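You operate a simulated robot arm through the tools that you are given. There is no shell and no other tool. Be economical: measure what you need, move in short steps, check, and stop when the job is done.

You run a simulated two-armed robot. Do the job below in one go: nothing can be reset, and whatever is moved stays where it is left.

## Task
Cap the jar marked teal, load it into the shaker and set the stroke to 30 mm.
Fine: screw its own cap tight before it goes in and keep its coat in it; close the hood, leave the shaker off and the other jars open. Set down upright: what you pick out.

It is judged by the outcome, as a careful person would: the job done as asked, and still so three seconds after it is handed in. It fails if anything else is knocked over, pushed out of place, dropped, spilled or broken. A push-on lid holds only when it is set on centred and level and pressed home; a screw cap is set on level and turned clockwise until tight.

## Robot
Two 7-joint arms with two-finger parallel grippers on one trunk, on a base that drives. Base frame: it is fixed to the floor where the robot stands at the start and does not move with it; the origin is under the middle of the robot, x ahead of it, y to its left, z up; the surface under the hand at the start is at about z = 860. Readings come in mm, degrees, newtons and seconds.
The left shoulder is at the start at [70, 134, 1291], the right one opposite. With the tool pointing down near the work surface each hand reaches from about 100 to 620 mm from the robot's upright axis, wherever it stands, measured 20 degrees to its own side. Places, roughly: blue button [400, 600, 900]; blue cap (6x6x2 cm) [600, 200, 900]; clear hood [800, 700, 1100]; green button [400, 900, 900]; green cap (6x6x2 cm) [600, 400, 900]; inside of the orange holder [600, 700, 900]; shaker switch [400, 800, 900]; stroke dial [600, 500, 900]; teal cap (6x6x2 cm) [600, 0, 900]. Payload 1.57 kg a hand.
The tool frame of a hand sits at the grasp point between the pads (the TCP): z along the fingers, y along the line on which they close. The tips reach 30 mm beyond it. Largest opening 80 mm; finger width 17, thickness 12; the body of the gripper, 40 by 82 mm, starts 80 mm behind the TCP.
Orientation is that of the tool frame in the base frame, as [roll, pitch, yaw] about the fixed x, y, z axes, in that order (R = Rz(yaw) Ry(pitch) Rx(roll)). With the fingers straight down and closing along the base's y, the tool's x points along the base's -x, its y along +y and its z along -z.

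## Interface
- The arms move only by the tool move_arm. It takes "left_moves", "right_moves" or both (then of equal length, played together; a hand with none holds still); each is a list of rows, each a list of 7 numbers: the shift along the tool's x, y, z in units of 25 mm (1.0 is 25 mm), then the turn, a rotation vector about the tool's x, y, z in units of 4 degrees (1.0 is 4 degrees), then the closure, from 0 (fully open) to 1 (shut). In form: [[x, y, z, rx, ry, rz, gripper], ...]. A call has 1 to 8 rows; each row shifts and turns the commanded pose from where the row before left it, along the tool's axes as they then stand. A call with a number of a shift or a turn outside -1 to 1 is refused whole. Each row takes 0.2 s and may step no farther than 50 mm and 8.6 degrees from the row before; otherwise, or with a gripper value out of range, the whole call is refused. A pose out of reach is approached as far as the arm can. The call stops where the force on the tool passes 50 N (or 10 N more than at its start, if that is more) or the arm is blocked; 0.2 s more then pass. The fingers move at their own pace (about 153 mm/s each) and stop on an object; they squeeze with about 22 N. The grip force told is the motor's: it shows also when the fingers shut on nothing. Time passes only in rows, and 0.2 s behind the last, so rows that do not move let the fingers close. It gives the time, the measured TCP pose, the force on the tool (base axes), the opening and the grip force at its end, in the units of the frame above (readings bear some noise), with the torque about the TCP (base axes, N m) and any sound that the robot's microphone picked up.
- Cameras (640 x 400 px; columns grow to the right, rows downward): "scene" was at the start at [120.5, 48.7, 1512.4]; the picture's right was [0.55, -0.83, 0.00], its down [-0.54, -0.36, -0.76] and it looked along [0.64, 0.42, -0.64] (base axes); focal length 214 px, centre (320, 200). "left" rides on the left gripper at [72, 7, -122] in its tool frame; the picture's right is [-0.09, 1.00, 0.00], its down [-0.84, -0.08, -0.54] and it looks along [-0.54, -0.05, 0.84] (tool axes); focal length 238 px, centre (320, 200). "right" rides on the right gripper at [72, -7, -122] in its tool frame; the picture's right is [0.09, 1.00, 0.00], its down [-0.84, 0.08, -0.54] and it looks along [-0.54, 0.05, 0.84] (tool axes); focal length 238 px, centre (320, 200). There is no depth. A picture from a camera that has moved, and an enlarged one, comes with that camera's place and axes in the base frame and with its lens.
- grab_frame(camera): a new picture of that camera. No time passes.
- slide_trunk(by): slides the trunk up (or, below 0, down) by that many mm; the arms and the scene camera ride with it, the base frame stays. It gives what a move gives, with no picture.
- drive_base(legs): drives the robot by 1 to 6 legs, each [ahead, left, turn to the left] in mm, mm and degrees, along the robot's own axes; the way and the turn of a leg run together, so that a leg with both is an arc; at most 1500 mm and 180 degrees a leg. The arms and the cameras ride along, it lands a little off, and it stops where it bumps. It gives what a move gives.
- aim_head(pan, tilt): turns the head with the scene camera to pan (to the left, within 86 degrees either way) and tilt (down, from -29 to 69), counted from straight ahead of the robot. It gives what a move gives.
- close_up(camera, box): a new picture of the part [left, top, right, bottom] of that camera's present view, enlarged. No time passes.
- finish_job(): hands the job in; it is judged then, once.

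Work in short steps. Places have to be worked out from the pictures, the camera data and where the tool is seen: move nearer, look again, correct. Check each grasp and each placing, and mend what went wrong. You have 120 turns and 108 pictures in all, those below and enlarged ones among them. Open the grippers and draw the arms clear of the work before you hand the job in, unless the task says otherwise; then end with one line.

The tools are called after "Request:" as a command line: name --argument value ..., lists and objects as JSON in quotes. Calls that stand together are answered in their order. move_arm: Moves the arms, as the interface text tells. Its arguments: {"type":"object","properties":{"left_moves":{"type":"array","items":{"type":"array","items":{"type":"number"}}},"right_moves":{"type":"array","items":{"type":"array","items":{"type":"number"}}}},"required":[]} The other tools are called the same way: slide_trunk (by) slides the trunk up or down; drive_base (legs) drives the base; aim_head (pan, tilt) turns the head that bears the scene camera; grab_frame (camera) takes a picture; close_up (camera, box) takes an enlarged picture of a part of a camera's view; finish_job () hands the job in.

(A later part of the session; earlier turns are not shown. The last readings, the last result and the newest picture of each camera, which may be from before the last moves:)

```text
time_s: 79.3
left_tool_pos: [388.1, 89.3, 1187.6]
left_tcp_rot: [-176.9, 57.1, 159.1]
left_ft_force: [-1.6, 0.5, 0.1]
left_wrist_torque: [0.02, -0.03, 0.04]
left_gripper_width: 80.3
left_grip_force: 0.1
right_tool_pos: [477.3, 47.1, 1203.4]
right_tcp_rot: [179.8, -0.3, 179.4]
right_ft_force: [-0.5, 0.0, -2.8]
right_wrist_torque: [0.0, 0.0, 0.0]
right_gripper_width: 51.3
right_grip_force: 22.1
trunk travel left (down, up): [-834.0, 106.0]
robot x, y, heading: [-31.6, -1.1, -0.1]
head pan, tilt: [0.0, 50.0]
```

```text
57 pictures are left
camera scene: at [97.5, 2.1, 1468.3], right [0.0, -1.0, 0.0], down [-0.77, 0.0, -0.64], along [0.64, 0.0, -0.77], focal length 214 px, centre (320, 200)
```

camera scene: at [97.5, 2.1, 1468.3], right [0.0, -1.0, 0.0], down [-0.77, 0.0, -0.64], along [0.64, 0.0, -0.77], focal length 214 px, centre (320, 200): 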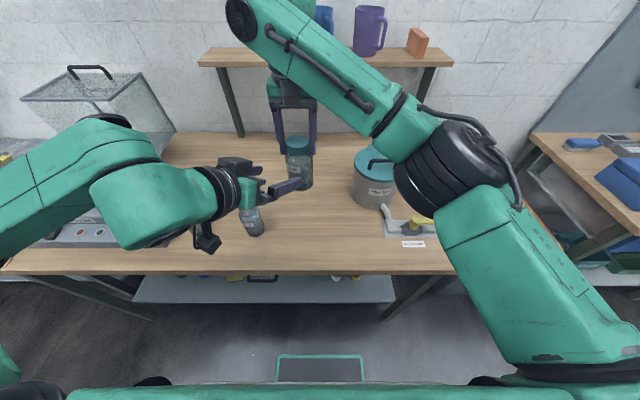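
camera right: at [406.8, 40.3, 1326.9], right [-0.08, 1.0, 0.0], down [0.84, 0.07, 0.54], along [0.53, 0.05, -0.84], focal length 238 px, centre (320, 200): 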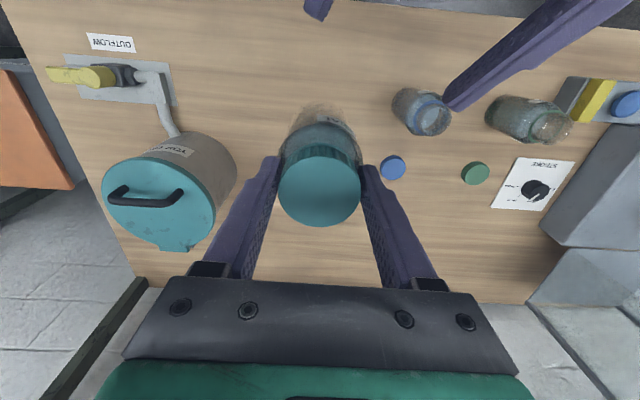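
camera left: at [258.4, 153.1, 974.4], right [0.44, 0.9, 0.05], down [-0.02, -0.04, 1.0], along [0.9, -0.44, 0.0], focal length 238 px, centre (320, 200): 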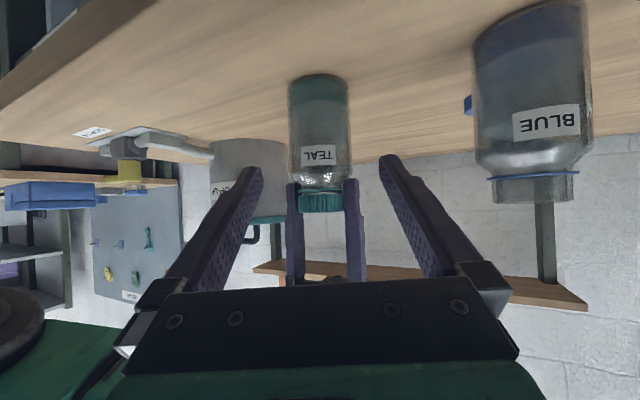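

The jar is up with its cap, about 2.8 N of weight. I'll drive left toward the shaker with the jar carried high, then look.

Request:
drive_base --legs '[[0, 640, 0]]'

Request:
grab_frame --camera "scene"

Request:
grab_frame --camera "right"

```text
time_s: 82.9
left_tool_pos: [386.1, 727.9, 1188.9]
left_tcp_rot: [-177.0, 57.0, 159.1]
left_ft_force: [-0.3, -0.6, -0.1]
left_wrist_torque: [0.01, 0.03, -0.01]
left_gripper_width: 80.2
left_grip_force: 0.2
right_tool_pos: [478.4, 686.7, 1203.6]
right_tcp_rot: [179.7, -0.4, 179.3]
right_ft_force: [-0.3, 0.5, -3.4]
right_wrist_torque: [0.01, 0.0, -0.01]
right_gripper_width: 51.4
right_grip_force: 21.8
trunk travel left (down, up): [-834.0, 106.0]
robot x, y, heading: [-32.4, 639.1, 0.1]
head pan, tilt: [0.0, 50.0]
```

```text
56 pictures are left
camera scene: at [97.2, 640.2, 1468.4], right [0.0, -1.0, 0.0], down [-0.77, 0.0, -0.64], along [0.64, 0.0, -0.77], focal length 214 px, centre (320, 200)
```

scene: 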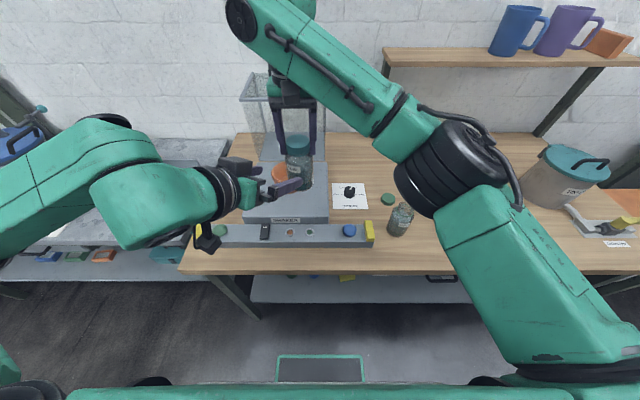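

```text
55 pictures are left
camera right: at [406.6, 678.7, 1327.0], right [-0.08, 1.0, 0.01], down [0.84, 0.07, 0.54], along [0.53, 0.05, -0.84], focal length 238 px, centre (320, 200)
```

right: 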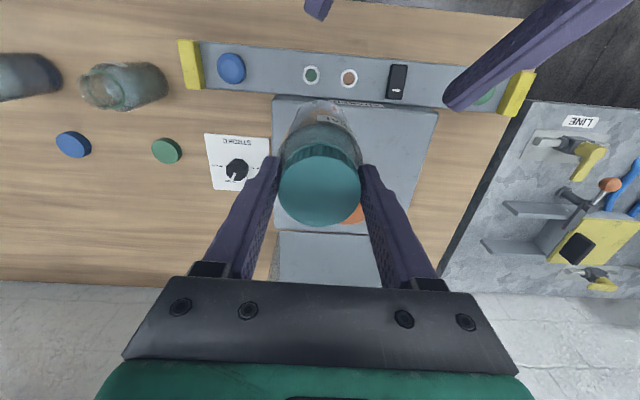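

The shaker is now in front of me, with the holder hidden under the jar. The left wrist camera should give a side view of hood and holder.

Request:
grab_frame --camera "left"

Request:
close_up --camera "scene" --box '[190, 60, 420, 270]'

```text
54 pictures are left
camera left: at [259.6, 791.9, 1193.8], right [0.44, 0.9, 0.05], down [-0.02, -0.04, 1.0], along [0.9, -0.44, 0.0], focal length 238 px, centre (320, 200)
```

left: 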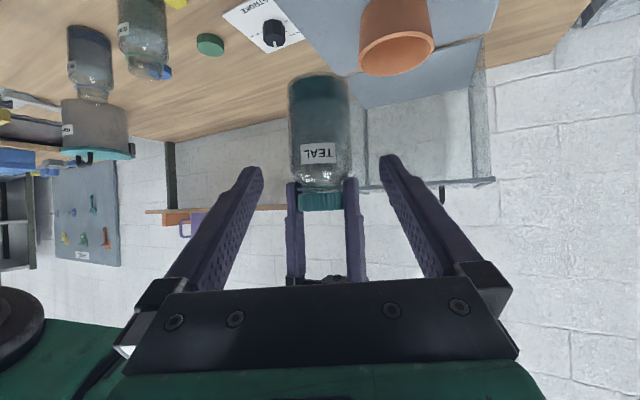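

```text
1.90 times, centred on (305, 165) of scene
camera zoom: at [97.2, 640.2, 1468.4], right [0.0, -1.0, 0.0], down [-0.77, 0.0, -0.64], along [0.64, 0.0, -0.77], focal length 408 px, centre (349, 267)
```

zoom: 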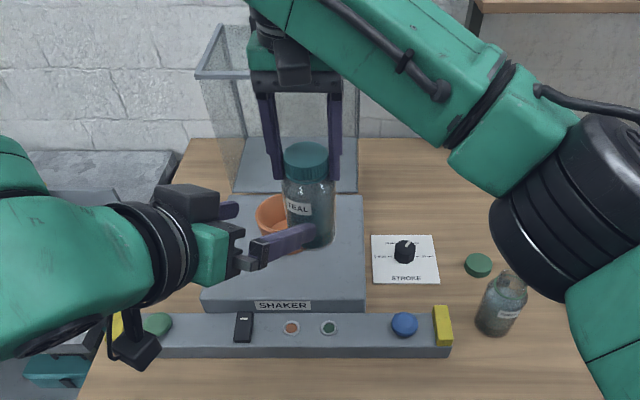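

Triangulating, the holder rim is centred about (605, 750) at z≈997. I'll drive 100 ahead and 60 left so the jar comes close to above it.

Request:
drive_base --legs '[[0, 60, 0], [100, 0, 0]]'

Request:
grab_frame --camera "left"

Request:
grab_frame --camera "scene"

```text
time_s: 84.6
left_tool_pos: [482.7, 789.4, 1190.4]
left_tcp_rot: [-177.0, 57.4, 159.0]
left_ft_force: [-0.1, -0.1, -0.1]
left_wrist_torque: [-0.02, -0.03, -0.02]
left_gripper_width: 79.8
left_grip_force: 0.0
right_tool_pos: [573.0, 746.4, 1205.4]
right_tcp_rot: [179.8, -0.2, 179.3]
right_ft_force: [0.5, 0.0, -2.6]
right_wrist_torque: [0.03, 0.0, 0.0]
right_gripper_width: 51.4
right_grip_force: 22.2
trunk travel left (down, up): [-834.0, 106.0]
robot x, y, heading: [68.6, 697.9, -0.1]
head pan, tilt: [0.0, 50.0]
```

```text
52 pictures are left
camera left: at [356.0, 852.7, 1194.7], right [0.44, 0.9, 0.05], down [-0.02, -0.04, 1.0], along [0.9, -0.44, 0.0], focal length 238 px, centre (320, 200)
```

left: 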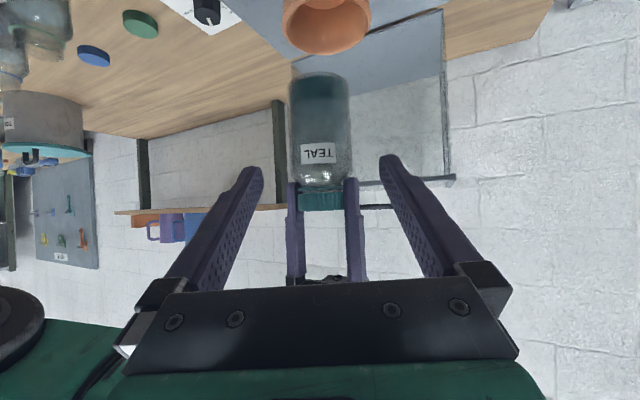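

```text
51 pictures are left
camera scene: at [192.6, 701.6, 1468.8], right [0.0, -1.0, 0.0], down [-0.76, 0.0, -0.64], along [0.64, 0.0, -0.76], focal length 214 px, centre (320, 200)
```

scene: 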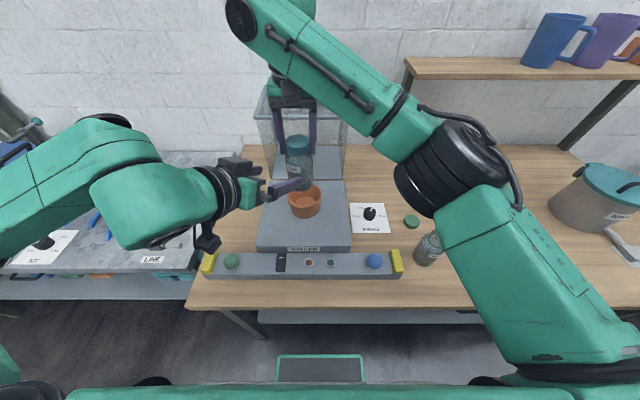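

Let me enlarge the holder and hood in the scene view.

Request:
close_up --camera "scene" --box '[250, 80, 360, 260]'

Request:
close_up --camera "left" --box '[260, 0, 480, 210]'

```text
2.22 times, centred on (305, 170) of scene
camera zoom: at [192.6, 701.6, 1468.8], right [0.0, -1.0, 0.0], down [-0.76, 0.0, -0.64], along [0.64, 0.0, -0.76], focal length 477 px, centre (353, 267)
```

zoom: 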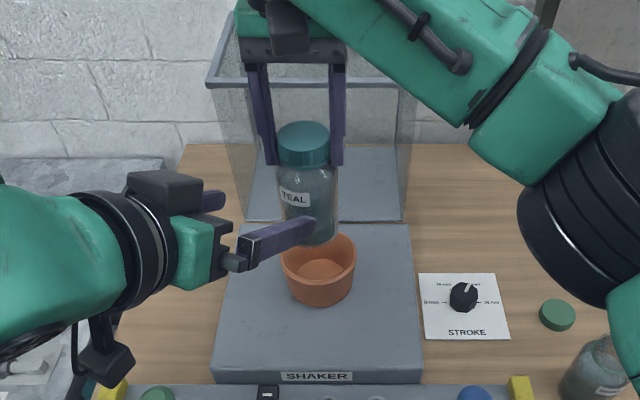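

```text
1.90 times, centred on (370, 105) of left
camera zoom: at [356.0, 852.7, 1194.7], right [0.44, 0.9, 0.05], down [-0.02, -0.04, 1.0], along [0.9, -0.44, 0.0], focal length 454 px, centre (225, 381)
```

zoom: 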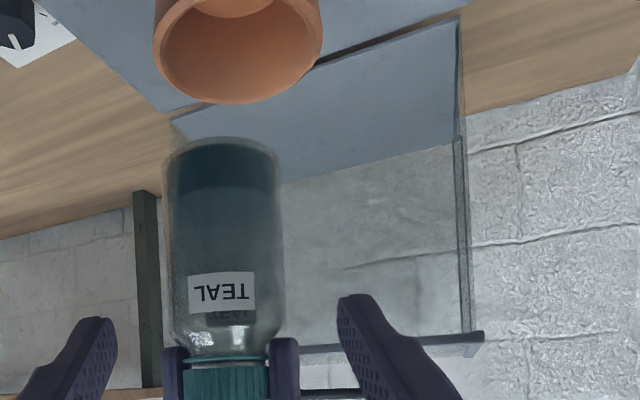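

The holder is empty and wide enough for the 64 mm jar. I'll move the jar over (603, 748) and down to just above the rim.

Request:
move_arm --right_moves '[[-0.6, 0.03, 0, 0, 0, 0, 1], [-0.6, 0.03, 0, 0, 0, 0, 1], [0, 0, 0.9, 0, 0, 0, 1], [0, 0, 0.9, 0, 0, 0, 1], [0, 0, 0.8, 0, 0, 0, 1]]'

Request:
close_up --camera "scene" --box '[250, 120, 360, 240]'

Request:
close_up --camera "left" --box '[260, 0, 480, 210]'

Request:
close_up --camera "right" --box '[220, 60, 420, 260]'

```text
time_s: 85.8
left_tool_pos: [485.0, 790.6, 1188.2]
left_tcp_rot: [-176.9, 57.2, 159.2]
left_ft_force: [-1.3, -0.4, -0.1]
left_wrist_torque: [-0.04, 0.0, -0.02]
left_gripper_width: 79.9
left_grip_force: 0.1
right_tool_pos: [605.4, 748.2, 1139.2]
right_tcp_rot: [179.8, -0.3, 179.3]
right_ft_force: [0.0, -0.1, -3.4]
right_wrist_torque: [-0.02, -0.02, 0.01]
right_gripper_width: 51.5
right_grip_force: 21.9
right hand out of reach, approached as far as the arm can: row 3
trunk travel left (down, up): [-834.0, 106.0]
robot x, y, heading: [73.3, 702.7, 0.1]
head pan, tilt: [0.0, 50.0]
```

```text
3.33 times, centred on (305, 180) of scene
camera zoom: at [196.0, 702.9, 1468.6], right [0.0, -1.0, 0.0], down [-0.77, 0.0, -0.64], along [0.64, 0.0, -0.77], focal length 715 px, centre (370, 267)
```

zoom: 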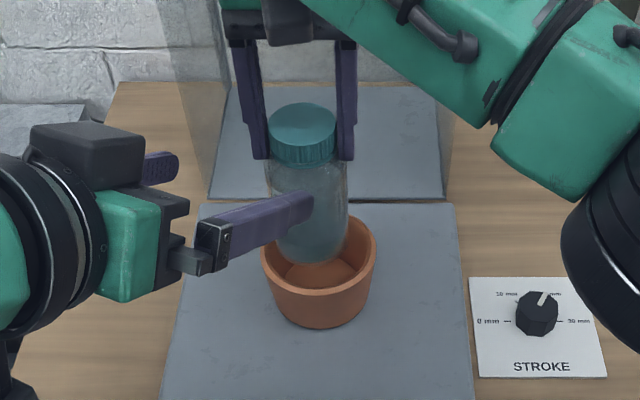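

```text
1.90 times, centred on (370, 105) of left
camera zoom: at [358.6, 853.7, 1193.8], right [0.44, 0.9, 0.05], down [-0.02, -0.04, 1.0], along [0.9, -0.44, 0.0], focal length 454 px, centre (225, 381)
```

zoom: 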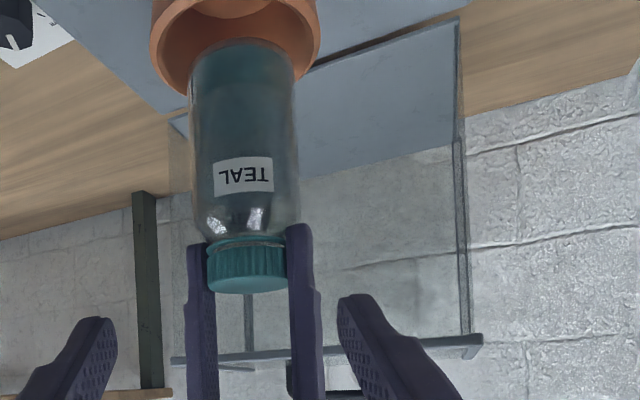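

```text
2.00 times, centred on (320, 160) of right
camera zoom: at [534.9, 742.7, 1262.9], right [-0.08, 1.0, 0.0], down [0.84, 0.07, 0.54], along [0.54, 0.05, -0.84], focal length 477 px, centre (320, 280)
```

zoom: 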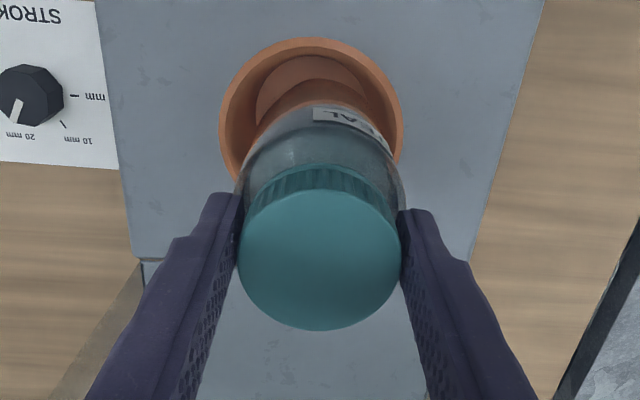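

All three views show the jar about 5 mm too far to +y of the holder. I'll shift −5 mm in y, +2 in x, then lower into the holder.

Request:
move_arm --right_moves '[[-0.08, -0.2, 0, 0, 0, 0, 1], [0, 0, 0.8, 0, 0, 0, 1], [0, 0, 0.4, 0, 0, 0, 1], [0, 0, 0, 0, 0, 0, 1]]'

Request:
close_up --camera "scene" --box '[250, 120, 360, 240]'

Request:
close_up --camera "left" --box '[260, 0, 480, 210]'

```text
time_s: 86.8
left_tool_pos: [486.7, 788.1, 1188.8]
left_tcp_rot: [-177.0, 57.1, 159.1]
left_ft_force: [-0.3, -0.8, 0.3]
left_wrist_torque: [0.01, 0.01, 0.01]
left_gripper_width: 79.9
left_grip_force: 0.0
right_tool_pos: [608.9, 741.7, 1106.3]
right_tcp_rot: [179.6, -0.4, 179.3]
right_ft_force: [0.5, -0.4, -4.0]
right_wrist_torque: [-0.01, -0.01, -0.02]
right_gripper_width: 51.3
right_grip_force: 22.1
trunk travel left (down, up): [-834.0, 106.0]
robot x, y, heading: [69.8, 701.7, -0.1]
head pan, tilt: [0.0, 50.0]
```

```text
3.33 times, centred on (305, 180) of scene
camera zoom: at [197.2, 700.7, 1468.4], right [0.0, -1.0, 0.0], down [-0.77, 0.0, -0.64], along [0.64, 0.0, -0.77], focal length 715 px, centre (370, 267)
```

zoom: 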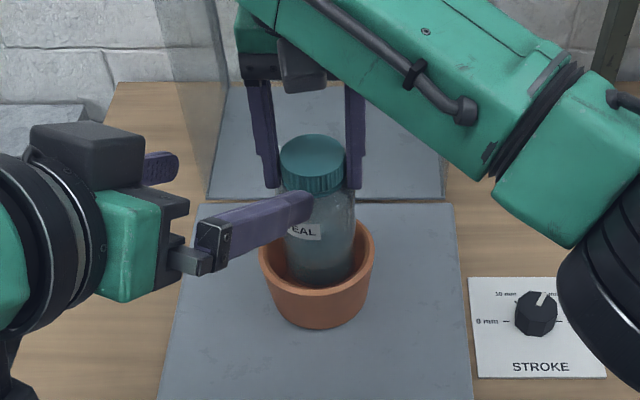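

```text
1.90 times, centred on (370, 105) of left
camera zoom: at [359.7, 852.0, 1193.8], right [0.44, 0.9, 0.05], down [-0.02, -0.04, 1.0], along [0.9, -0.44, 0.0], focal length 454 px, centre (225, 381)
```

zoom: 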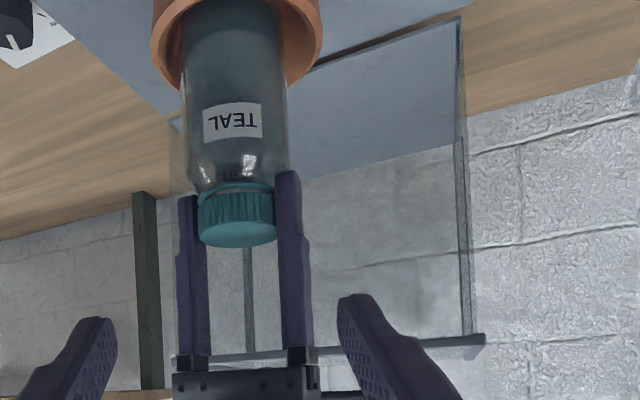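

The jar is inside the holder mouth and centred. Lowering until it touches bottom.

Request:
move_arm --right_moves '[[0, 0, 0.5, 0, 0, 0, 1], [0, 0, 0.3, 0, 0, 0, 1], [0, 0, 0, 0, 0, 0, 1]]'

Request:
move_arm --right_moves '[[0, 0, 0.2, 0, 0, 0, 1], [0, 0, 0, 0, 0, 0, 1]]'

Request:
move_arm --right_moves '[[0, 0, 0.15, 0, 0, 0, 1], [0, 0, 0, 0, 0, 0, 1]]'

```text
time_s: 87.6
left_tool_pos: [487.0, 788.5, 1190.0]
left_tcp_rot: [-176.9, 57.1, 159.1]
left_ft_force: [-0.2, -0.4, 0.7]
left_wrist_torque: [0.02, 0.0, 0.0]
left_gripper_width: 79.8
left_grip_force: 0.1
right_tool_pos: [607.7, 743.5, 1087.8]
right_tcp_rot: [179.8, -0.4, 179.2]
right_ft_force: [0.9, -0.3, -2.7]
right_wrist_torque: [-0.01, 0.02, 0.01]
right_gripper_width: 51.1
right_grip_force: 21.9
trunk travel left (down, up): [-834.0, 106.0]
robot x, y, heading: [72.0, 703.2, 0.0]
head pan, tilt: [0.0, 50.0]
```

```text
time_s: 88.2
left_tool_pos: [487.4, 787.8, 1189.2]
left_tcp_rot: [-176.9, 57.1, 159.2]
left_ft_force: [0.8, -0.2, 0.7]
left_wrist_torque: [-0.03, 0.0, 0.0]
left_gripper_width: 79.7
left_grip_force: 0.0
right_tool_pos: [607.5, 743.1, 1083.9]
right_tcp_rot: [179.8, -0.4, 179.3]
right_ft_force: [0.2, -0.4, -3.4]
right_wrist_torque: [0.03, -0.03, 0.01]
right_gripper_width: 51.1
right_grip_force: 22.3
trunk travel left (down, up): [-834.0, 106.0]
robot x, y, heading: [71.0, 696.2, 0.1]
head pan, tilt: [0.0, 50.0]
```

```text
time_s: 88.8
left_tool_pos: [487.0, 789.1, 1188.5]
left_tcp_rot: [-177.1, 57.2, 159.1]
left_ft_force: [0.3, 0.7, -0.9]
left_wrist_torque: [-0.03, 0.0, 0.02]
left_gripper_width: 80.3
left_grip_force: 0.1
right_tool_pos: [609.0, 743.0, 1078.8]
right_tcp_rot: [179.8, -0.4, 179.3]
right_ft_force: [-0.3, -0.2, -3.3]
right_wrist_torque: [0.02, 0.02, -0.02]
right_gripper_width: 51.2
right_grip_force: 22.0
trunk travel left (down, up): [-834.0, 106.0]
robot x, y, heading: [66.2, 696.9, 0.1]
head pan, tilt: [0.0, 50.0]
```

Still hanging free (−3.3 N); lowering further in 4–5 mm steps.

Request:
move_arm --right_moves '[[0, 0, 0.2, 0, 0, 0, 1], [0, 0, 0, 0, 0, 0, 1]]'

Request:
move_arm --right_moves '[[0, 0, 0.15, 0, 0, 0, 1], [0, 0, 0, 0, 0, 0, 1]]'

Request:
close_up --camera "left" --box '[260, 0, 480, 210]'

```text
time_s: 89.4
left_tool_pos: [485.6, 789.4, 1189.4]
left_tcp_rot: [-176.9, 57.2, 159.1]
left_ft_force: [0.3, -0.4, -0.1]
left_wrist_torque: [-0.02, -0.01, -0.02]
left_gripper_width: 80.2
left_grip_force: 0.2
right_tool_pos: [607.6, 743.1, 1074.7]
right_tcp_rot: [179.9, -0.3, 179.3]
right_ft_force: [-0.1, -0.4, 0.7]
right_wrist_torque: [-0.07, -0.11, -0.01]
right_gripper_width: 51.2
right_grip_force: 21.6
trunk travel left (down, up): [-834.0, 106.0]
robot x, y, heading: [72.1, 697.9, 0.2]
head pan, tilt: [0.0, 50.0]
```

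```text
time_s: 90.0
left_tool_pos: [483.4, 788.5, 1190.3]
left_tcp_rot: [-177.0, 57.3, 159.0]
left_ft_force: [-0.5, 0.5, 0.3]
left_wrist_torque: [0.01, 0.02, 0.01]
left_gripper_width: 80.0
left_grip_force: 0.0
right_tool_pos: [606.9, 743.3, 1075.4]
right_tcp_rot: [179.7, 0.1, 179.3]
right_ft_force: [8.2, -0.2, 27.0]
right_wrist_torque: [-0.2, -0.42, 0.02]
right_gripper_width: 51.3
right_grip_force: 22.3
trunk travel left (down, up): [-834.0, 106.0]
robot x, y, heading: [70.3, 697.2, -0.2]
head pan, tilt: [0.0, 50.0]
```

```text
1.90 times, centred on (370, 105) of left
camera zoom: at [357.0, 852.2, 1194.9], right [0.44, 0.9, 0.05], down [-0.02, -0.04, 1.0], along [0.9, -0.44, 0.0], focal length 454 px, centre (225, 381)
```

zoom: 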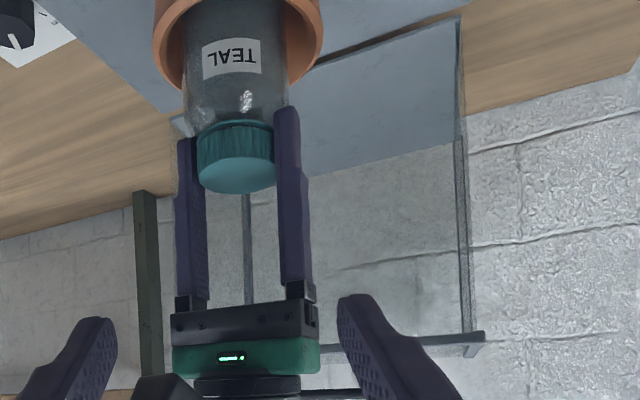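

It rests on the holder bottom. I'll ease off, open slowly and go straight up.

Request:
move_arm --right_moves '[[0, 0, -0.1, 0, 0, 0, 1], [0, 0, 0, 0, 0, 0, 0.3], [0, 0, 0, 0, 0, 0, 0], [0, 0, 0, 0, 0, 0, 0], [0, 0, -1, 0, 0, 0, 0], [0, 0, -1, 0, 0, 0, 0], [0, 0, -1, 0, 0, 0, 0], [0, 0, -0.6, 0, 0, 0, 0]]'

Request:
grab_frame --camera "right"

Request:
close_up --camera "scene" --box '[230, 60, 420, 270]'

Request:
grab_frame --camera "left"

```text
time_s: 91.8
left_tool_pos: [485.7, 789.0, 1190.1]
left_tcp_rot: [-176.9, 57.2, 159.1]
left_ft_force: [0.4, -0.4, 0.4]
left_wrist_torque: [0.0, -0.01, 0.0]
left_gripper_width: 80.2
left_grip_force: 0.1
right_tool_pos: [607.1, 743.2, 1162.4]
right_tcp_rot: [179.7, -0.4, 179.3]
right_ft_force: [0.3, -0.4, 0.3]
right_wrist_torque: [0.03, 0.0, 0.01]
right_gripper_width: 80.2
right_grip_force: 0.0
trunk travel left (down, up): [-834.0, 106.0]
robot x, y, heading: [68.7, 700.5, -0.2]
head pan, tilt: [0.0, 50.0]
```

```text
42 pictures are left
camera right: at [537.3, 735.6, 1286.8], right [-0.08, 1.0, 0.0], down [0.84, 0.07, 0.54], along [0.53, 0.05, -0.84], focal length 238 px, centre (320, 200)
```

right: 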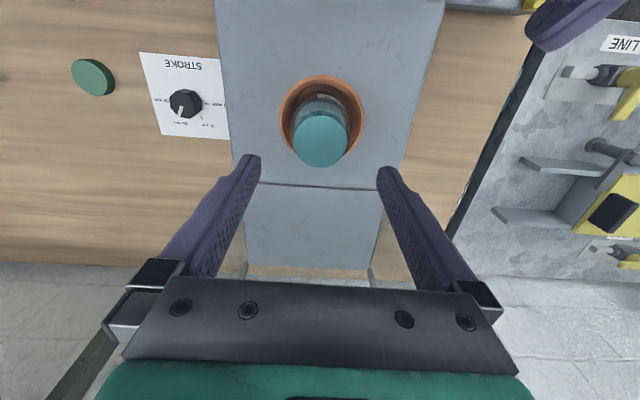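

```text
1.90 times, centred on (325, 165) of scene
camera zoom: at [196.2, 701.4, 1468.4], right [0.0, -1.0, 0.0], down [-0.77, 0.0, -0.64], along [0.64, 0.0, -0.77], focal length 408 px, centre (310, 267)
```

zoom: 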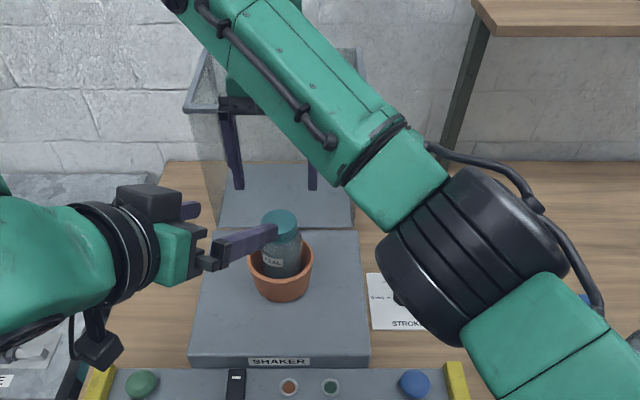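

```text
40 pictures are left
camera left: at [358.8, 852.5, 1193.9], right [0.44, 0.9, 0.05], down [-0.02, -0.04, 1.0], along [0.9, -0.44, 0.0], focal length 238 px, centre (320, 200)
```

left: 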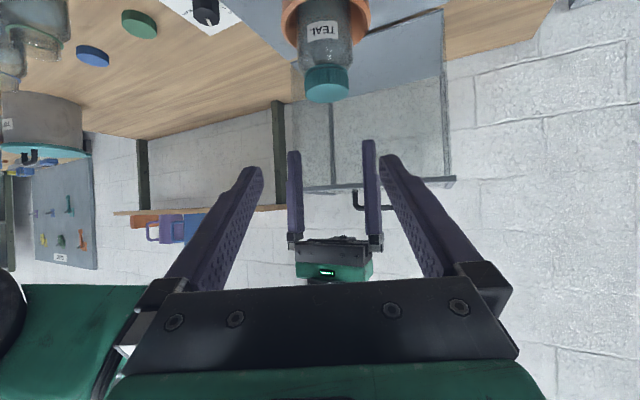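

The jar stands upright in the holder with its cap on. Next the right hand goes over to the dial, which also clears the scene camera's view of the hood.

Request:
move_arm --right_moves '[[0, -1, 0, 0, 0, 0, 0], [0, -1, 0, 0, 0, 0, 0], [0, -1, 0, 0, 0, 0, 0], [0, -1, 0, 0, 0, 0, 0], [0, -1, 0.5, 0, 0, 0, 0], [0, -1, 1, 0, 0, 0, 0], [0, -1, 1, 0, 0, 0, 0], [0, -1, 1, 0, 0, 0, 0]]'

Request:
grab_frame --camera "right"

Request:
close_up --camera "scene" --box '[220, 60, 390, 270]'

```text
time_s: 93.6
left_tool_pos: [486.0, 787.9, 1189.9]
left_tcp_rot: [-177.0, 57.1, 158.9]
left_ft_force: [0.2, 0.0, 0.2]
left_wrist_torque: [0.02, 0.03, 0.01]
left_gripper_width: 79.8
left_grip_force: 0.0
right_tool_pos: [606.9, 541.0, 1073.7]
right_tcp_rot: [179.7, -0.3, 179.3]
right_ft_force: [-0.6, 0.1, 1.1]
right_wrist_torque: [0.04, 0.02, -0.02]
right_gripper_width: 80.0
right_grip_force: 0.0
trunk travel left (down, up): [-834.0, 106.0]
robot x, y, heading: [70.4, 700.5, -0.1]
head pan, tilt: [0.0, 50.0]
```

```text
39 pictures are left
camera right: at [535.4, 533.7, 1198.6], right [-0.08, 1.0, 0.01], down [0.84, 0.07, 0.54], along [0.54, 0.05, -0.84], focal length 238 px, centre (320, 200)
```

right: 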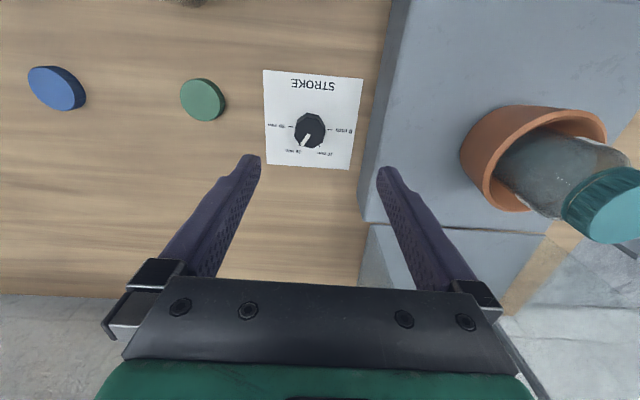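

```text
1.90 times, centred on (305, 165) of scene
camera zoom: at [196.7, 699.8, 1468.5], right [0.0, -1.0, 0.0], down [-0.77, 0.0, -0.64], along [0.64, 0.0, -0.77], focal length 408 px, centre (349, 267)
```

zoom: 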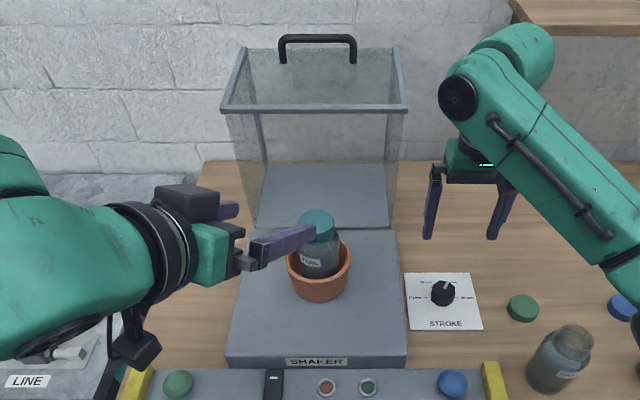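

The hood is hinged at the shaker's rear edge and lies tipped back; I can pinch its side wall later with the left hand. First the dial: it points at 20 mm, and 30 mm is at its right side (−y). A closer look at it.

Request:
close_up --camera "right" --box '[255, 60, 375, 175]'

```text
3.48 times, centred on (315, 118) of right
camera zoom: at [535.4, 533.7, 1198.6], right [-0.08, 1.0, 0.01], down [0.84, 0.07, 0.54], along [0.54, 0.05, -0.84], focal length 829 px, centre (337, 487)
```

zoom: 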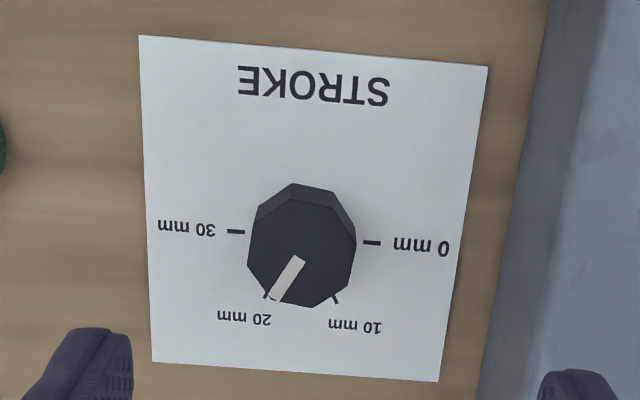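

The pointer is on 20 mm; knob centre about (632, 530), 42 mm wide. I'll lower the trunk 90 mm for reach, then centre over the knob.

Request:
slide_trunk --by -90

Request:
move_arm --right_moves '[[-0.5, -0.22, 0, 0, 0, 0, 0], [-0.5, -0.22, 0, 0, 0, 0, 0], [0, 0, 0.8, 0, 0, 0, 0]]'

Request:
grab_frame --camera "right"

```text
time_s: 94.9
left_tool_pos: [486.1, 789.3, 1098.9]
left_tcp_rot: [-177.0, 57.2, 159.1]
left_ft_force: [0.1, -0.5, 0.7]
left_wrist_torque: [-0.01, -0.01, 0.01]
left_gripper_width: 79.8
left_grip_force: 0.2
right_tool_pos: [604.6, 540.8, 985.3]
right_tcp_rot: [179.8, -0.4, 179.3]
right_ft_force: [-1.1, -0.2, -0.7]
right_wrist_torque: [0.0, 0.0, -0.01]
right_gripper_width: 80.1
right_grip_force: 0.0
trunk travel left (down, up): [-744.0, 196.0]
robot x, y, heading: [73.6, 700.0, 0.2]
head pan, tilt: [0.0, 50.0]
```

```text
time_s: 95.7
left_tool_pos: [485.9, 788.9, 1098.3]
left_tcp_rot: [-177.1, 57.1, 159.1]
left_ft_force: [-1.0, 0.3, -0.6]
left_wrist_torque: [-0.01, -0.01, 0.0]
left_gripper_width: 80.1
left_grip_force: 0.0
right_tool_pos: [630.2, 530.9, 965.2]
right_tcp_rot: [179.7, -0.4, 179.3]
right_ft_force: [0.7, 0.3, 0.2]
right_wrist_torque: [-0.02, -0.01, -0.01]
right_gripper_width: 80.0
right_grip_force: 0.1
trunk travel left (down, up): [-744.0, 196.0]
robot x, y, heading: [71.0, 702.0, -0.2]
head pan, tilt: [0.0, 50.0]
```

```text
36 pictures are left
camera right: at [560.4, 524.1, 1088.7], right [-0.08, 1.0, 0.0], down [0.84, 0.06, 0.54], along [0.54, 0.05, -0.84], focal length 238 px, centre (320, 200)
```

right: 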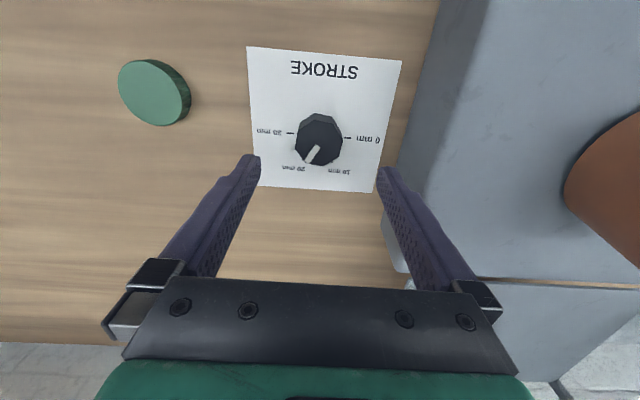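

Centred within 2 mm. Descending onto the knob and closing.

Request:
move_arm --right_moves '[[-0.09, 0, 0.9, 0, 0, 0, 0], [0, 0, 0.9, 0, 0, 0, 0], [0, 0, 0.9, 0, 0, 0, 0], [0, 0, 0, 0, 0, 0, 0.3], [0, 0, 0, 0, 0, 0, 1], [0, 0, 0, 0, 0, 0, 1]]'

Request:
grab_frame --camera "right"

```text
time_s: 97.1
left_tool_pos: [487.6, 787.2, 1098.5]
left_tcp_rot: [-177.0, 57.1, 159.0]
left_ft_force: [-0.7, 0.4, -0.3]
left_wrist_torque: [0.02, 0.01, 0.0]
left_gripper_width: 80.1
left_grip_force: 0.1
right_tool_pos: [631.9, 529.6, 897.2]
right_tcp_rot: [179.7, -0.4, 179.2]
right_ft_force: [1.4, -6.8, 1.0]
right_wrist_torque: [-0.9, -0.56, -0.02]
right_gripper_width: 40.0
right_grip_force: 45.1
trunk travel left (down, up): [-744.0, 196.0]
robot x, y, heading: [67.9, 701.4, -0.2]
head pan, tilt: [0.0, 50.0]
```

```text
35 pictures are left
camera right: at [561.4, 523.3, 1021.1], right [-0.08, 1.0, 0.0], down [0.84, 0.06, 0.54], along [0.53, 0.05, -0.84], focal length 238 px, centre (320, 200)
```

right: 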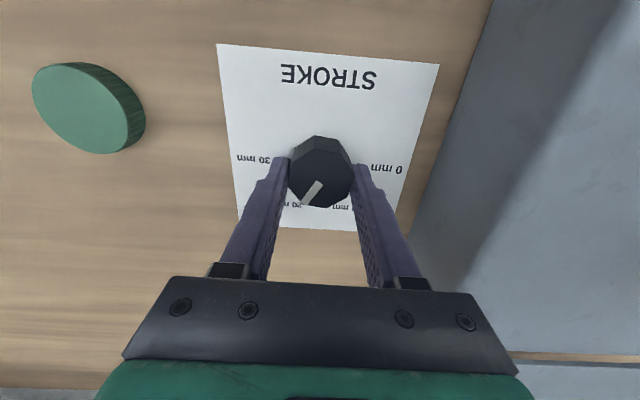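

The knob is gripped. Turning it 60° clockwise.

Request:
move_arm --right_moves '[[0, 0, 0, 0, 0, 1, 1], [0, 0, 0, 0, 0, 1, 1], [0, 0, 0, 0, 0, 1, 1], [0, 0, 0, 0, 0, 1, 1], [0, 0, 0, 0, 0, 1, 1], [0, 0, 0, 0, 0, 1, 1], [0, 0, 0, 0, 0, 1, 1], [0, 0, 0, 0, 0, 1, 1]]'

Request:
move_arm --right_moves '[[0, 0, 0, 0, 0, 1, 1], [0, 0, 0, 0, 0, 1, 1], [0, 0, 0, 0, 0, 1, 1], [0, 0, 0, 0, 0, 1, 1], [0, 0, 0, 0, 0, 1, 1], [0, 0, 0, 0, 0, 1, 1], [0, 0, 0, 0, 0, 1, 1]]'

Request:
grab_frame --camera "right"

```text
time_s: 98.9
left_tool_pos: [486.2, 786.9, 1098.2]
left_tcp_rot: [-177.0, 57.1, 158.8]
left_ft_force: [0.3, -0.3, 0.0]
left_wrist_torque: [0.01, 0.01, -0.01]
left_gripper_width: 80.0
left_grip_force: 0.1
right_tool_pos: [632.1, 527.9, 897.2]
right_tcp_rot: [-180.0, -0.5, 147.1]
right_ft_force: [-5.5, -11.3, -1.6]
right_wrist_torque: [-0.33, -0.1, 0.08]
right_gripper_width: 40.0
right_grip_force: 44.8
trunk travel left (down, up): [-744.0, 196.0]
robot x, y, heading: [71.6, 699.9, 0.0]
head pan, tilt: [0.0, 50.0]
```

```text
time_s: 100.5
left_tool_pos: [485.0, 784.3, 1100.3]
left_tcp_rot: [-177.3, 57.2, 158.8]
left_ft_force: [-0.5, -0.3, -0.7]
left_wrist_torque: [0.01, 0.01, 0.01]
left_gripper_width: 80.0
left_grip_force: 0.0
right_tool_pos: [630.3, 526.2, 896.8]
right_tcp_rot: [-179.8, -0.7, 119.2]
right_ft_force: [-13.1, -16.2, -8.0]
right_wrist_torque: [0.21, 0.04, 0.03]
right_gripper_width: 39.4
right_grip_force: 44.2
trunk travel left (down, up): [-744.0, 196.0]
robot x, y, heading: [72.8, 699.6, -0.2]
head pan, tilt: [0.0, 50.0]
```

```text
34 pictures are left
camera right: at [590.9, 585.3, 1021.4], right [0.82, 0.57, 0.0], down [0.48, -0.7, 0.53], along [0.3, -0.44, -0.85], focal length 238 px, centre (320, 200)
```

right: 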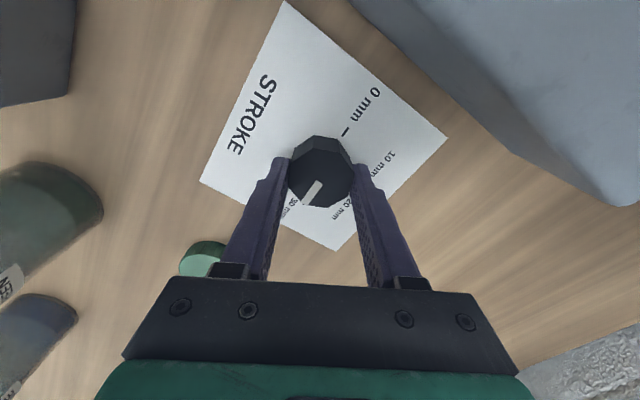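

The pointer appears at 30 mm. I'll release, go up and check.

Request:
move_arm --right_moves '[[0, 0, 0, 0, 0, 0, 0.5], [0, 0, 0, 0, 0, 0, 0], [0, 0, 0, 0, 0, 0, 0], [0, 0, -1, 0, 0, 0, 0], [0, 0, -1, 0, 0, 0, 0], [0, 0, -1, 0, 0, -1, 0], [0, 0, -1, 0, 0, -1, 0], [0, 0, 0, 0, 0, -1, 0]]'

Request:
close_up --camera "right" --box '[230, 50, 410, 200]'

```text
time_s: 102.3
left_tool_pos: [486.4, 788.9, 1098.3]
left_tcp_rot: [-177.0, 57.0, 159.1]
left_ft_force: [0.0, -0.1, 0.0]
left_wrist_torque: [-0.02, -0.02, 0.0]
left_gripper_width: 79.9
left_grip_force: 0.1
right_tool_pos: [632.4, 530.2, 997.4]
right_tcp_rot: [-179.9, -0.4, 131.5]
right_ft_force: [0.1, -0.6, -0.7]
right_wrist_torque: [0.01, 0.01, -0.01]
right_gripper_width: 79.9
right_grip_force: 0.0
trunk travel left (down, up): [-744.0, 196.0]
robot x, y, heading: [71.4, 699.2, -0.1]
head pan, tilt: [0.0, 50.0]
```

```text
2.67 times, centred on (320, 125) of right
camera zoom: at [581.7, 579.0, 1121.1], right [0.69, 0.73, 0.0], down [0.61, -0.58, 0.54], along [0.39, -0.37, -0.84], focal length 636 px, centre (320, 400)
```

zoom: 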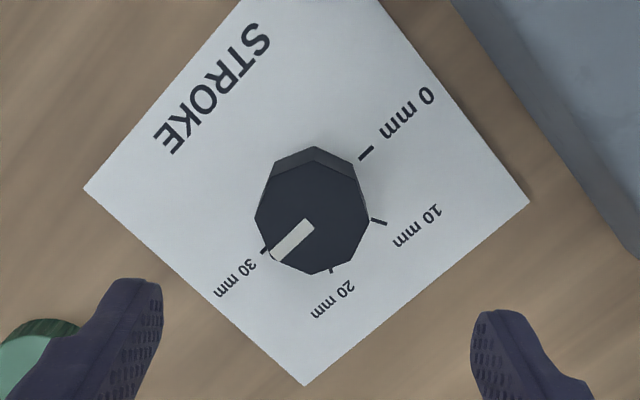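

The pointer lies on the 30 mm tick. Now I retract the right hand upward and turn the left hand to point straight ahead for the hood's left wall.

Request:
move_arm --right_moves '[[0, 0, -1, 0, 0, -1, 0], [0, 0, -1, 0, 0, -1, 0], [0, 0, -1, 0, 0, -1, 0], [0, 0, -1, 0, 0, -1, 0], [0.5, 0, -0.5, 0, 0, -1, 0], [0.8, 0, 0, 0, 0, -1, 0], [1, 0, 0, 0, 0, -1, 0], [1, 0, 0, 0, 0, -1, 0]]' --left_moves '[[0, 0, 0, -0.845, -0.03, -0.54, 0], [0, 0, 0, -0.845, -0.03, -0.54, 0], [0, 0, 0, -0.845, -0.03, -0.54, 0], [0, 0, 0, -0.845, -0.03, -0.54, 0], [0, 0, 0, -0.845, -0.03, -0.54, 0], [0, 0, 0, -0.845, -0.03, -0.54, 0], [0, 0, 0, 0, 0, 0, 0], [0, 0, 0, 0, 0, 0, 0]]'

Request:
grab_frame --camera "left"

Request:
grab_frame --camera "scene"

```text
time_s: 104.1
left_tool_pos: [484.4, 788.1, 1099.0]
left_tcp_rot: [-177.1, 57.3, -176.9]
left_ft_force: [0.0, -0.2, -0.3]
left_wrist_torque: [-0.03, 0.0, -0.02]
left_gripper_width: 79.8
left_grip_force: 0.2
right_tool_pos: [557.8, 567.1, 1111.3]
right_tcp_rot: [180.0, -0.4, 163.3]
right_ft_force: [0.4, 0.9, 0.6]
right_wrist_torque: [0.04, -0.02, -0.02]
right_gripper_width: 79.9
right_grip_force: 0.1
trunk travel left (down, up): [-744.0, 196.0]
robot x, y, heading: [69.5, 700.3, 0.2]
head pan, tilt: [0.0, 50.0]
```

```text
32 pictures are left
camera left: at [343.7, 795.1, 1104.0], right [0.04, 1.0, 0.05], down [0.0, -0.05, 1.0], along [1.0, -0.04, 0.0], focal length 238 px, centre (320, 200)
```

left: 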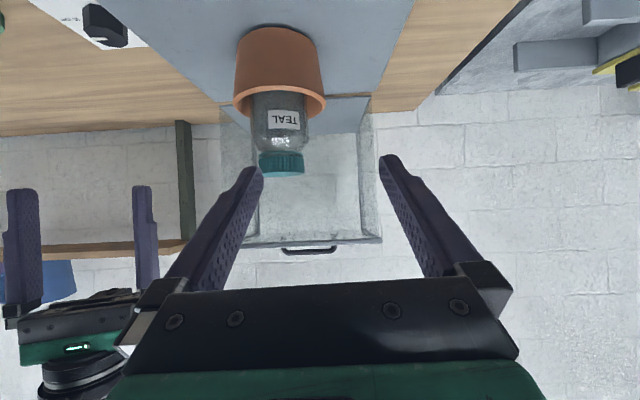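

```text
31 pictures are left
camera scene: at [195.4, 701.2, 1378.6], right [0.0, -1.0, 0.0], down [-0.77, 0.0, -0.64], along [0.64, 0.0, -0.77], focal length 214 px, centre (320, 200)
```

scene: 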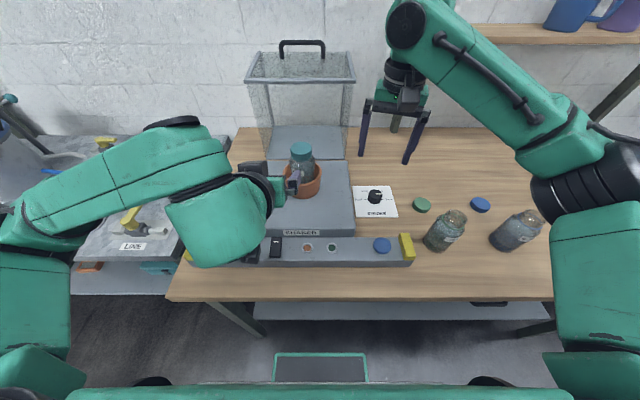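

From this view the hood's left wall edge is at y≈870, x≈733, and its top bar at z≈1174. I'll align the left hand with that wall before going forward.

Request:
move_arm --left_moves '[[-0.325, 0.81, -0.2, 0, 0, 0, 0], [-0.325, 0.81, -0.2, 0, 0, 0, 0], [-0.325, 0.81, -0.2, 0, 0, 0, 0], [-0.325, 0.81, -0.2, 0, 0, 0, 0], [-0.54, 0, 0.84, 0, 0, 0, 0], [-0.54, 0, 0.84, 0, 0, 0, 0], [-0.54, 0, 0.84, 0, 0, 0, 0], [-0.54, 0, 0.84, 0, 0, 0, 0]]'

Request:
grab_frame --camera "left"

```text
time_s: 105.9
left_tool_pos: [587.6, 873.3, 1135.4]
left_tcp_rot: [-177.2, 57.0, -177.0]
left_ft_force: [0.0, -0.6, 0.5]
left_wrist_torque: [0.01, -0.02, -0.01]
left_gripper_width: 80.2
left_grip_force: 0.1
right_tool_pos: [561.2, 565.8, 1109.4]
right_tcp_rot: [179.9, -0.4, 163.3]
right_ft_force: [0.7, -0.2, -0.5]
right_wrist_torque: [-0.02, 0.04, -0.03]
right_gripper_width: 80.0
right_grip_force: 0.1
trunk travel left (down, up): [-744.0, 196.0]
robot x, y, heading: [68.4, 700.1, -0.1]
head pan, tilt: [0.0, 50.0]
```

```text
30 pictures are left
camera left: at [445.3, 878.2, 1138.4], right [0.04, 1.0, 0.05], down [0.0, -0.05, 1.0], along [1.0, -0.04, 0.0], focal length 238 px, centre (320, 200)
```

left: 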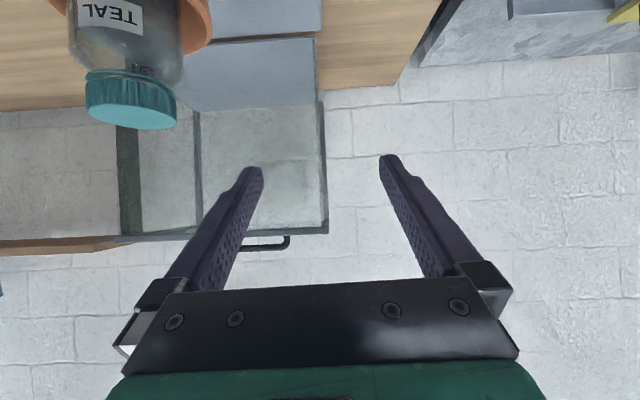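

The wall lies exactly between the fingers. I'll go forward 170 mm so the fingers straddle it below the top bar.

Request:
move_arm --left_moves '[[-0.455, 0, 0.86, 0, 0, 0, 0], [-0.455, 0, 0.86, 0, 0, 0, 0], [-0.455, 0, 0.86, 0, 0, 0, 0], [-0.455, 0, 0.86, 0, 0, 0, 0], [-0.455, 0, 0.86, 0, 0, 0, 0], [-0.455, 0, 0.86, 0, 0, 0, 0], [-0.455, 0, 0.86, 0, 0, 0, 0]]'

Request:
grab_frame --camera "left"

Request:
close_up --camera "scene" --box '[180, 30, 400, 230]'

```text
time_s: 107.5
left_tool_pos: [756.6, 873.1, 1119.1]
left_tcp_rot: [-177.0, 57.1, -177.0]
left_ft_force: [0.1, 0.1, -0.5]
left_wrist_torque: [-0.01, -0.03, -0.02]
left_gripper_width: 79.8
left_grip_force: 0.0
right_tool_pos: [560.4, 566.4, 1110.8]
right_tcp_rot: [179.9, -0.5, 163.3]
right_ft_force: [-0.5, -0.8, 0.2]
right_wrist_torque: [0.0, 0.03, 0.0]
right_gripper_width: 80.2
right_grip_force: 0.0
trunk travel left (down, up): [-744.0, 196.0]
robot x, y, heading: [67.3, 700.4, 0.2]
head pan, tilt: [0.0, 50.0]
```

```text
29 pictures are left
camera left: at [615.7, 879.4, 1125.0], right [0.04, 1.0, 0.05], down [0.0, -0.05, 1.0], along [1.0, -0.04, 0.0], focal length 238 px, centre (320, 200)
```

left: 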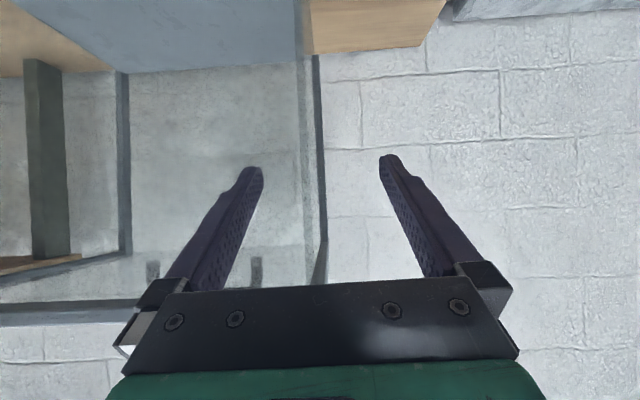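

```text
2.00 times, centred on (290, 130) of scene
camera zoom: at [197.7, 700.7, 1378.3], right [0.0, -1.0, 0.0], down [-0.77, 0.0, -0.64], along [0.64, 0.0, -0.77], focal length 429 px, centre (380, 340)
```

zoom: 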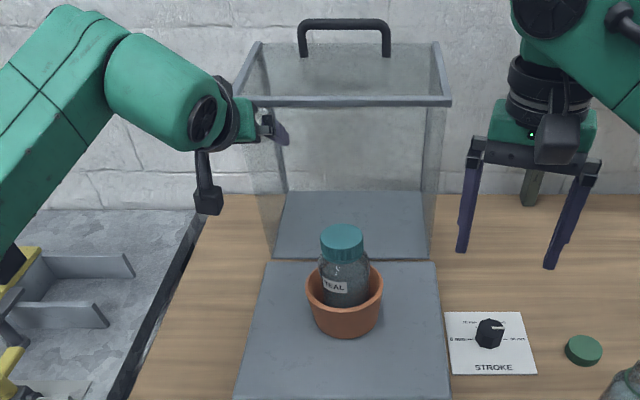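

The wall sits between the open fingers. Closing on it.

Request:
move_arm --left_moves '[[0, 0, 0, 0, 0, 0, 0.4], [0, 0, 0, 0, 0, 0, 0.7], [0, 0, 0, 0, 0, 0, 1], [0, 0, 0, 0, 0, 0, 1]]'

```text
time_s: 108.5
left_tool_pos: [756.3, 868.4, 1120.5]
left_tcp_rot: [-177.5, 57.3, -177.5]
left_ft_force: [0.7, -9.6, -0.9]
left_wrist_torque: [1.29, 0.09, 1.21]
left_gripper_width: 4.5
left_grip_force: 25.2
right_tool_pos: [560.5, 561.1, 1110.2]
right_tcp_rot: [179.7, -0.5, 163.3]
right_ft_force: [0.0, 0.7, 0.6]
right_wrist_torque: [0.01, 0.0, -0.02]
right_gripper_width: 79.9
right_grip_force: 0.0
trunk travel left (down, up): [-744.0, 196.0]
robot x, y, heading: [67.7, 699.6, -0.3]
head pan, tilt: [0.0, 50.0]
```

The wall is pinched (4.5 mm). I'll pull along the hinge arc for the first 20°, turning the hand slightly with it.

Request:
move_arm --left_moves '[[0.29, -0.16, -0.566, 0, -0.5, 0, 1], [0.34, 0, -0.54, 0, -0.5, 0, 1], [0.38, 0, -0.51, 0, -0.5, 0, 1], [0.42, 0, -0.48, 0, -0.5, 0, 1], [0, 0, 0, 0, 0, 0, 1]]'

Request:
close_up --camera "scene" --box '[180, 10, 400, 230]'

```text
time_s: 109.7
left_tool_pos: [692.9, 869.2, 1116.3]
left_tcp_rot: [-176.3, 65.2, -176.0]
left_ft_force: [4.4, -0.5, 4.9]
left_wrist_torque: [0.64, -0.78, 0.45]
left_gripper_width: 4.1
left_grip_force: 25.2
right_tool_pos: [560.0, 566.0, 1111.2]
right_tcp_rot: [179.7, -0.5, 163.3]
right_ft_force: [0.4, 0.7, 0.0]
right_wrist_torque: [-0.03, 0.02, 0.02]
right_gripper_width: 79.9
right_grip_force: 0.1
trunk travel left (down, up): [-744.0, 196.0]
robot x, y, heading: [70.6, 698.2, -0.1]
head pan, tilt: [0.0, 50.0]
```

```text
1.82 times, centred on (290, 120) of scene
camera zoom: at [196.8, 700.3, 1378.4], right [0.0, -1.0, 0.0], down [-0.77, 0.0, -0.64], along [0.64, 0.0, -0.77], focal length 390 px, centre (374, 346)
```

zoom: 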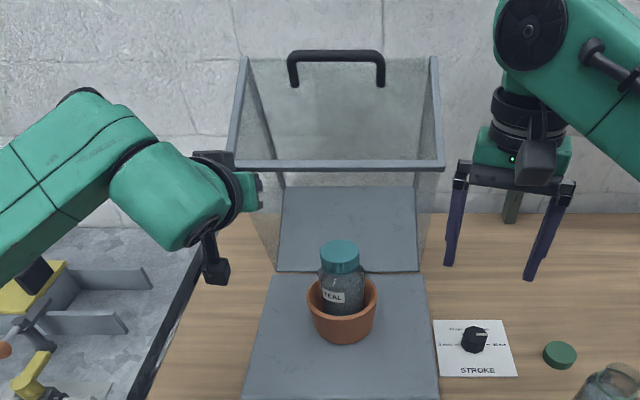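

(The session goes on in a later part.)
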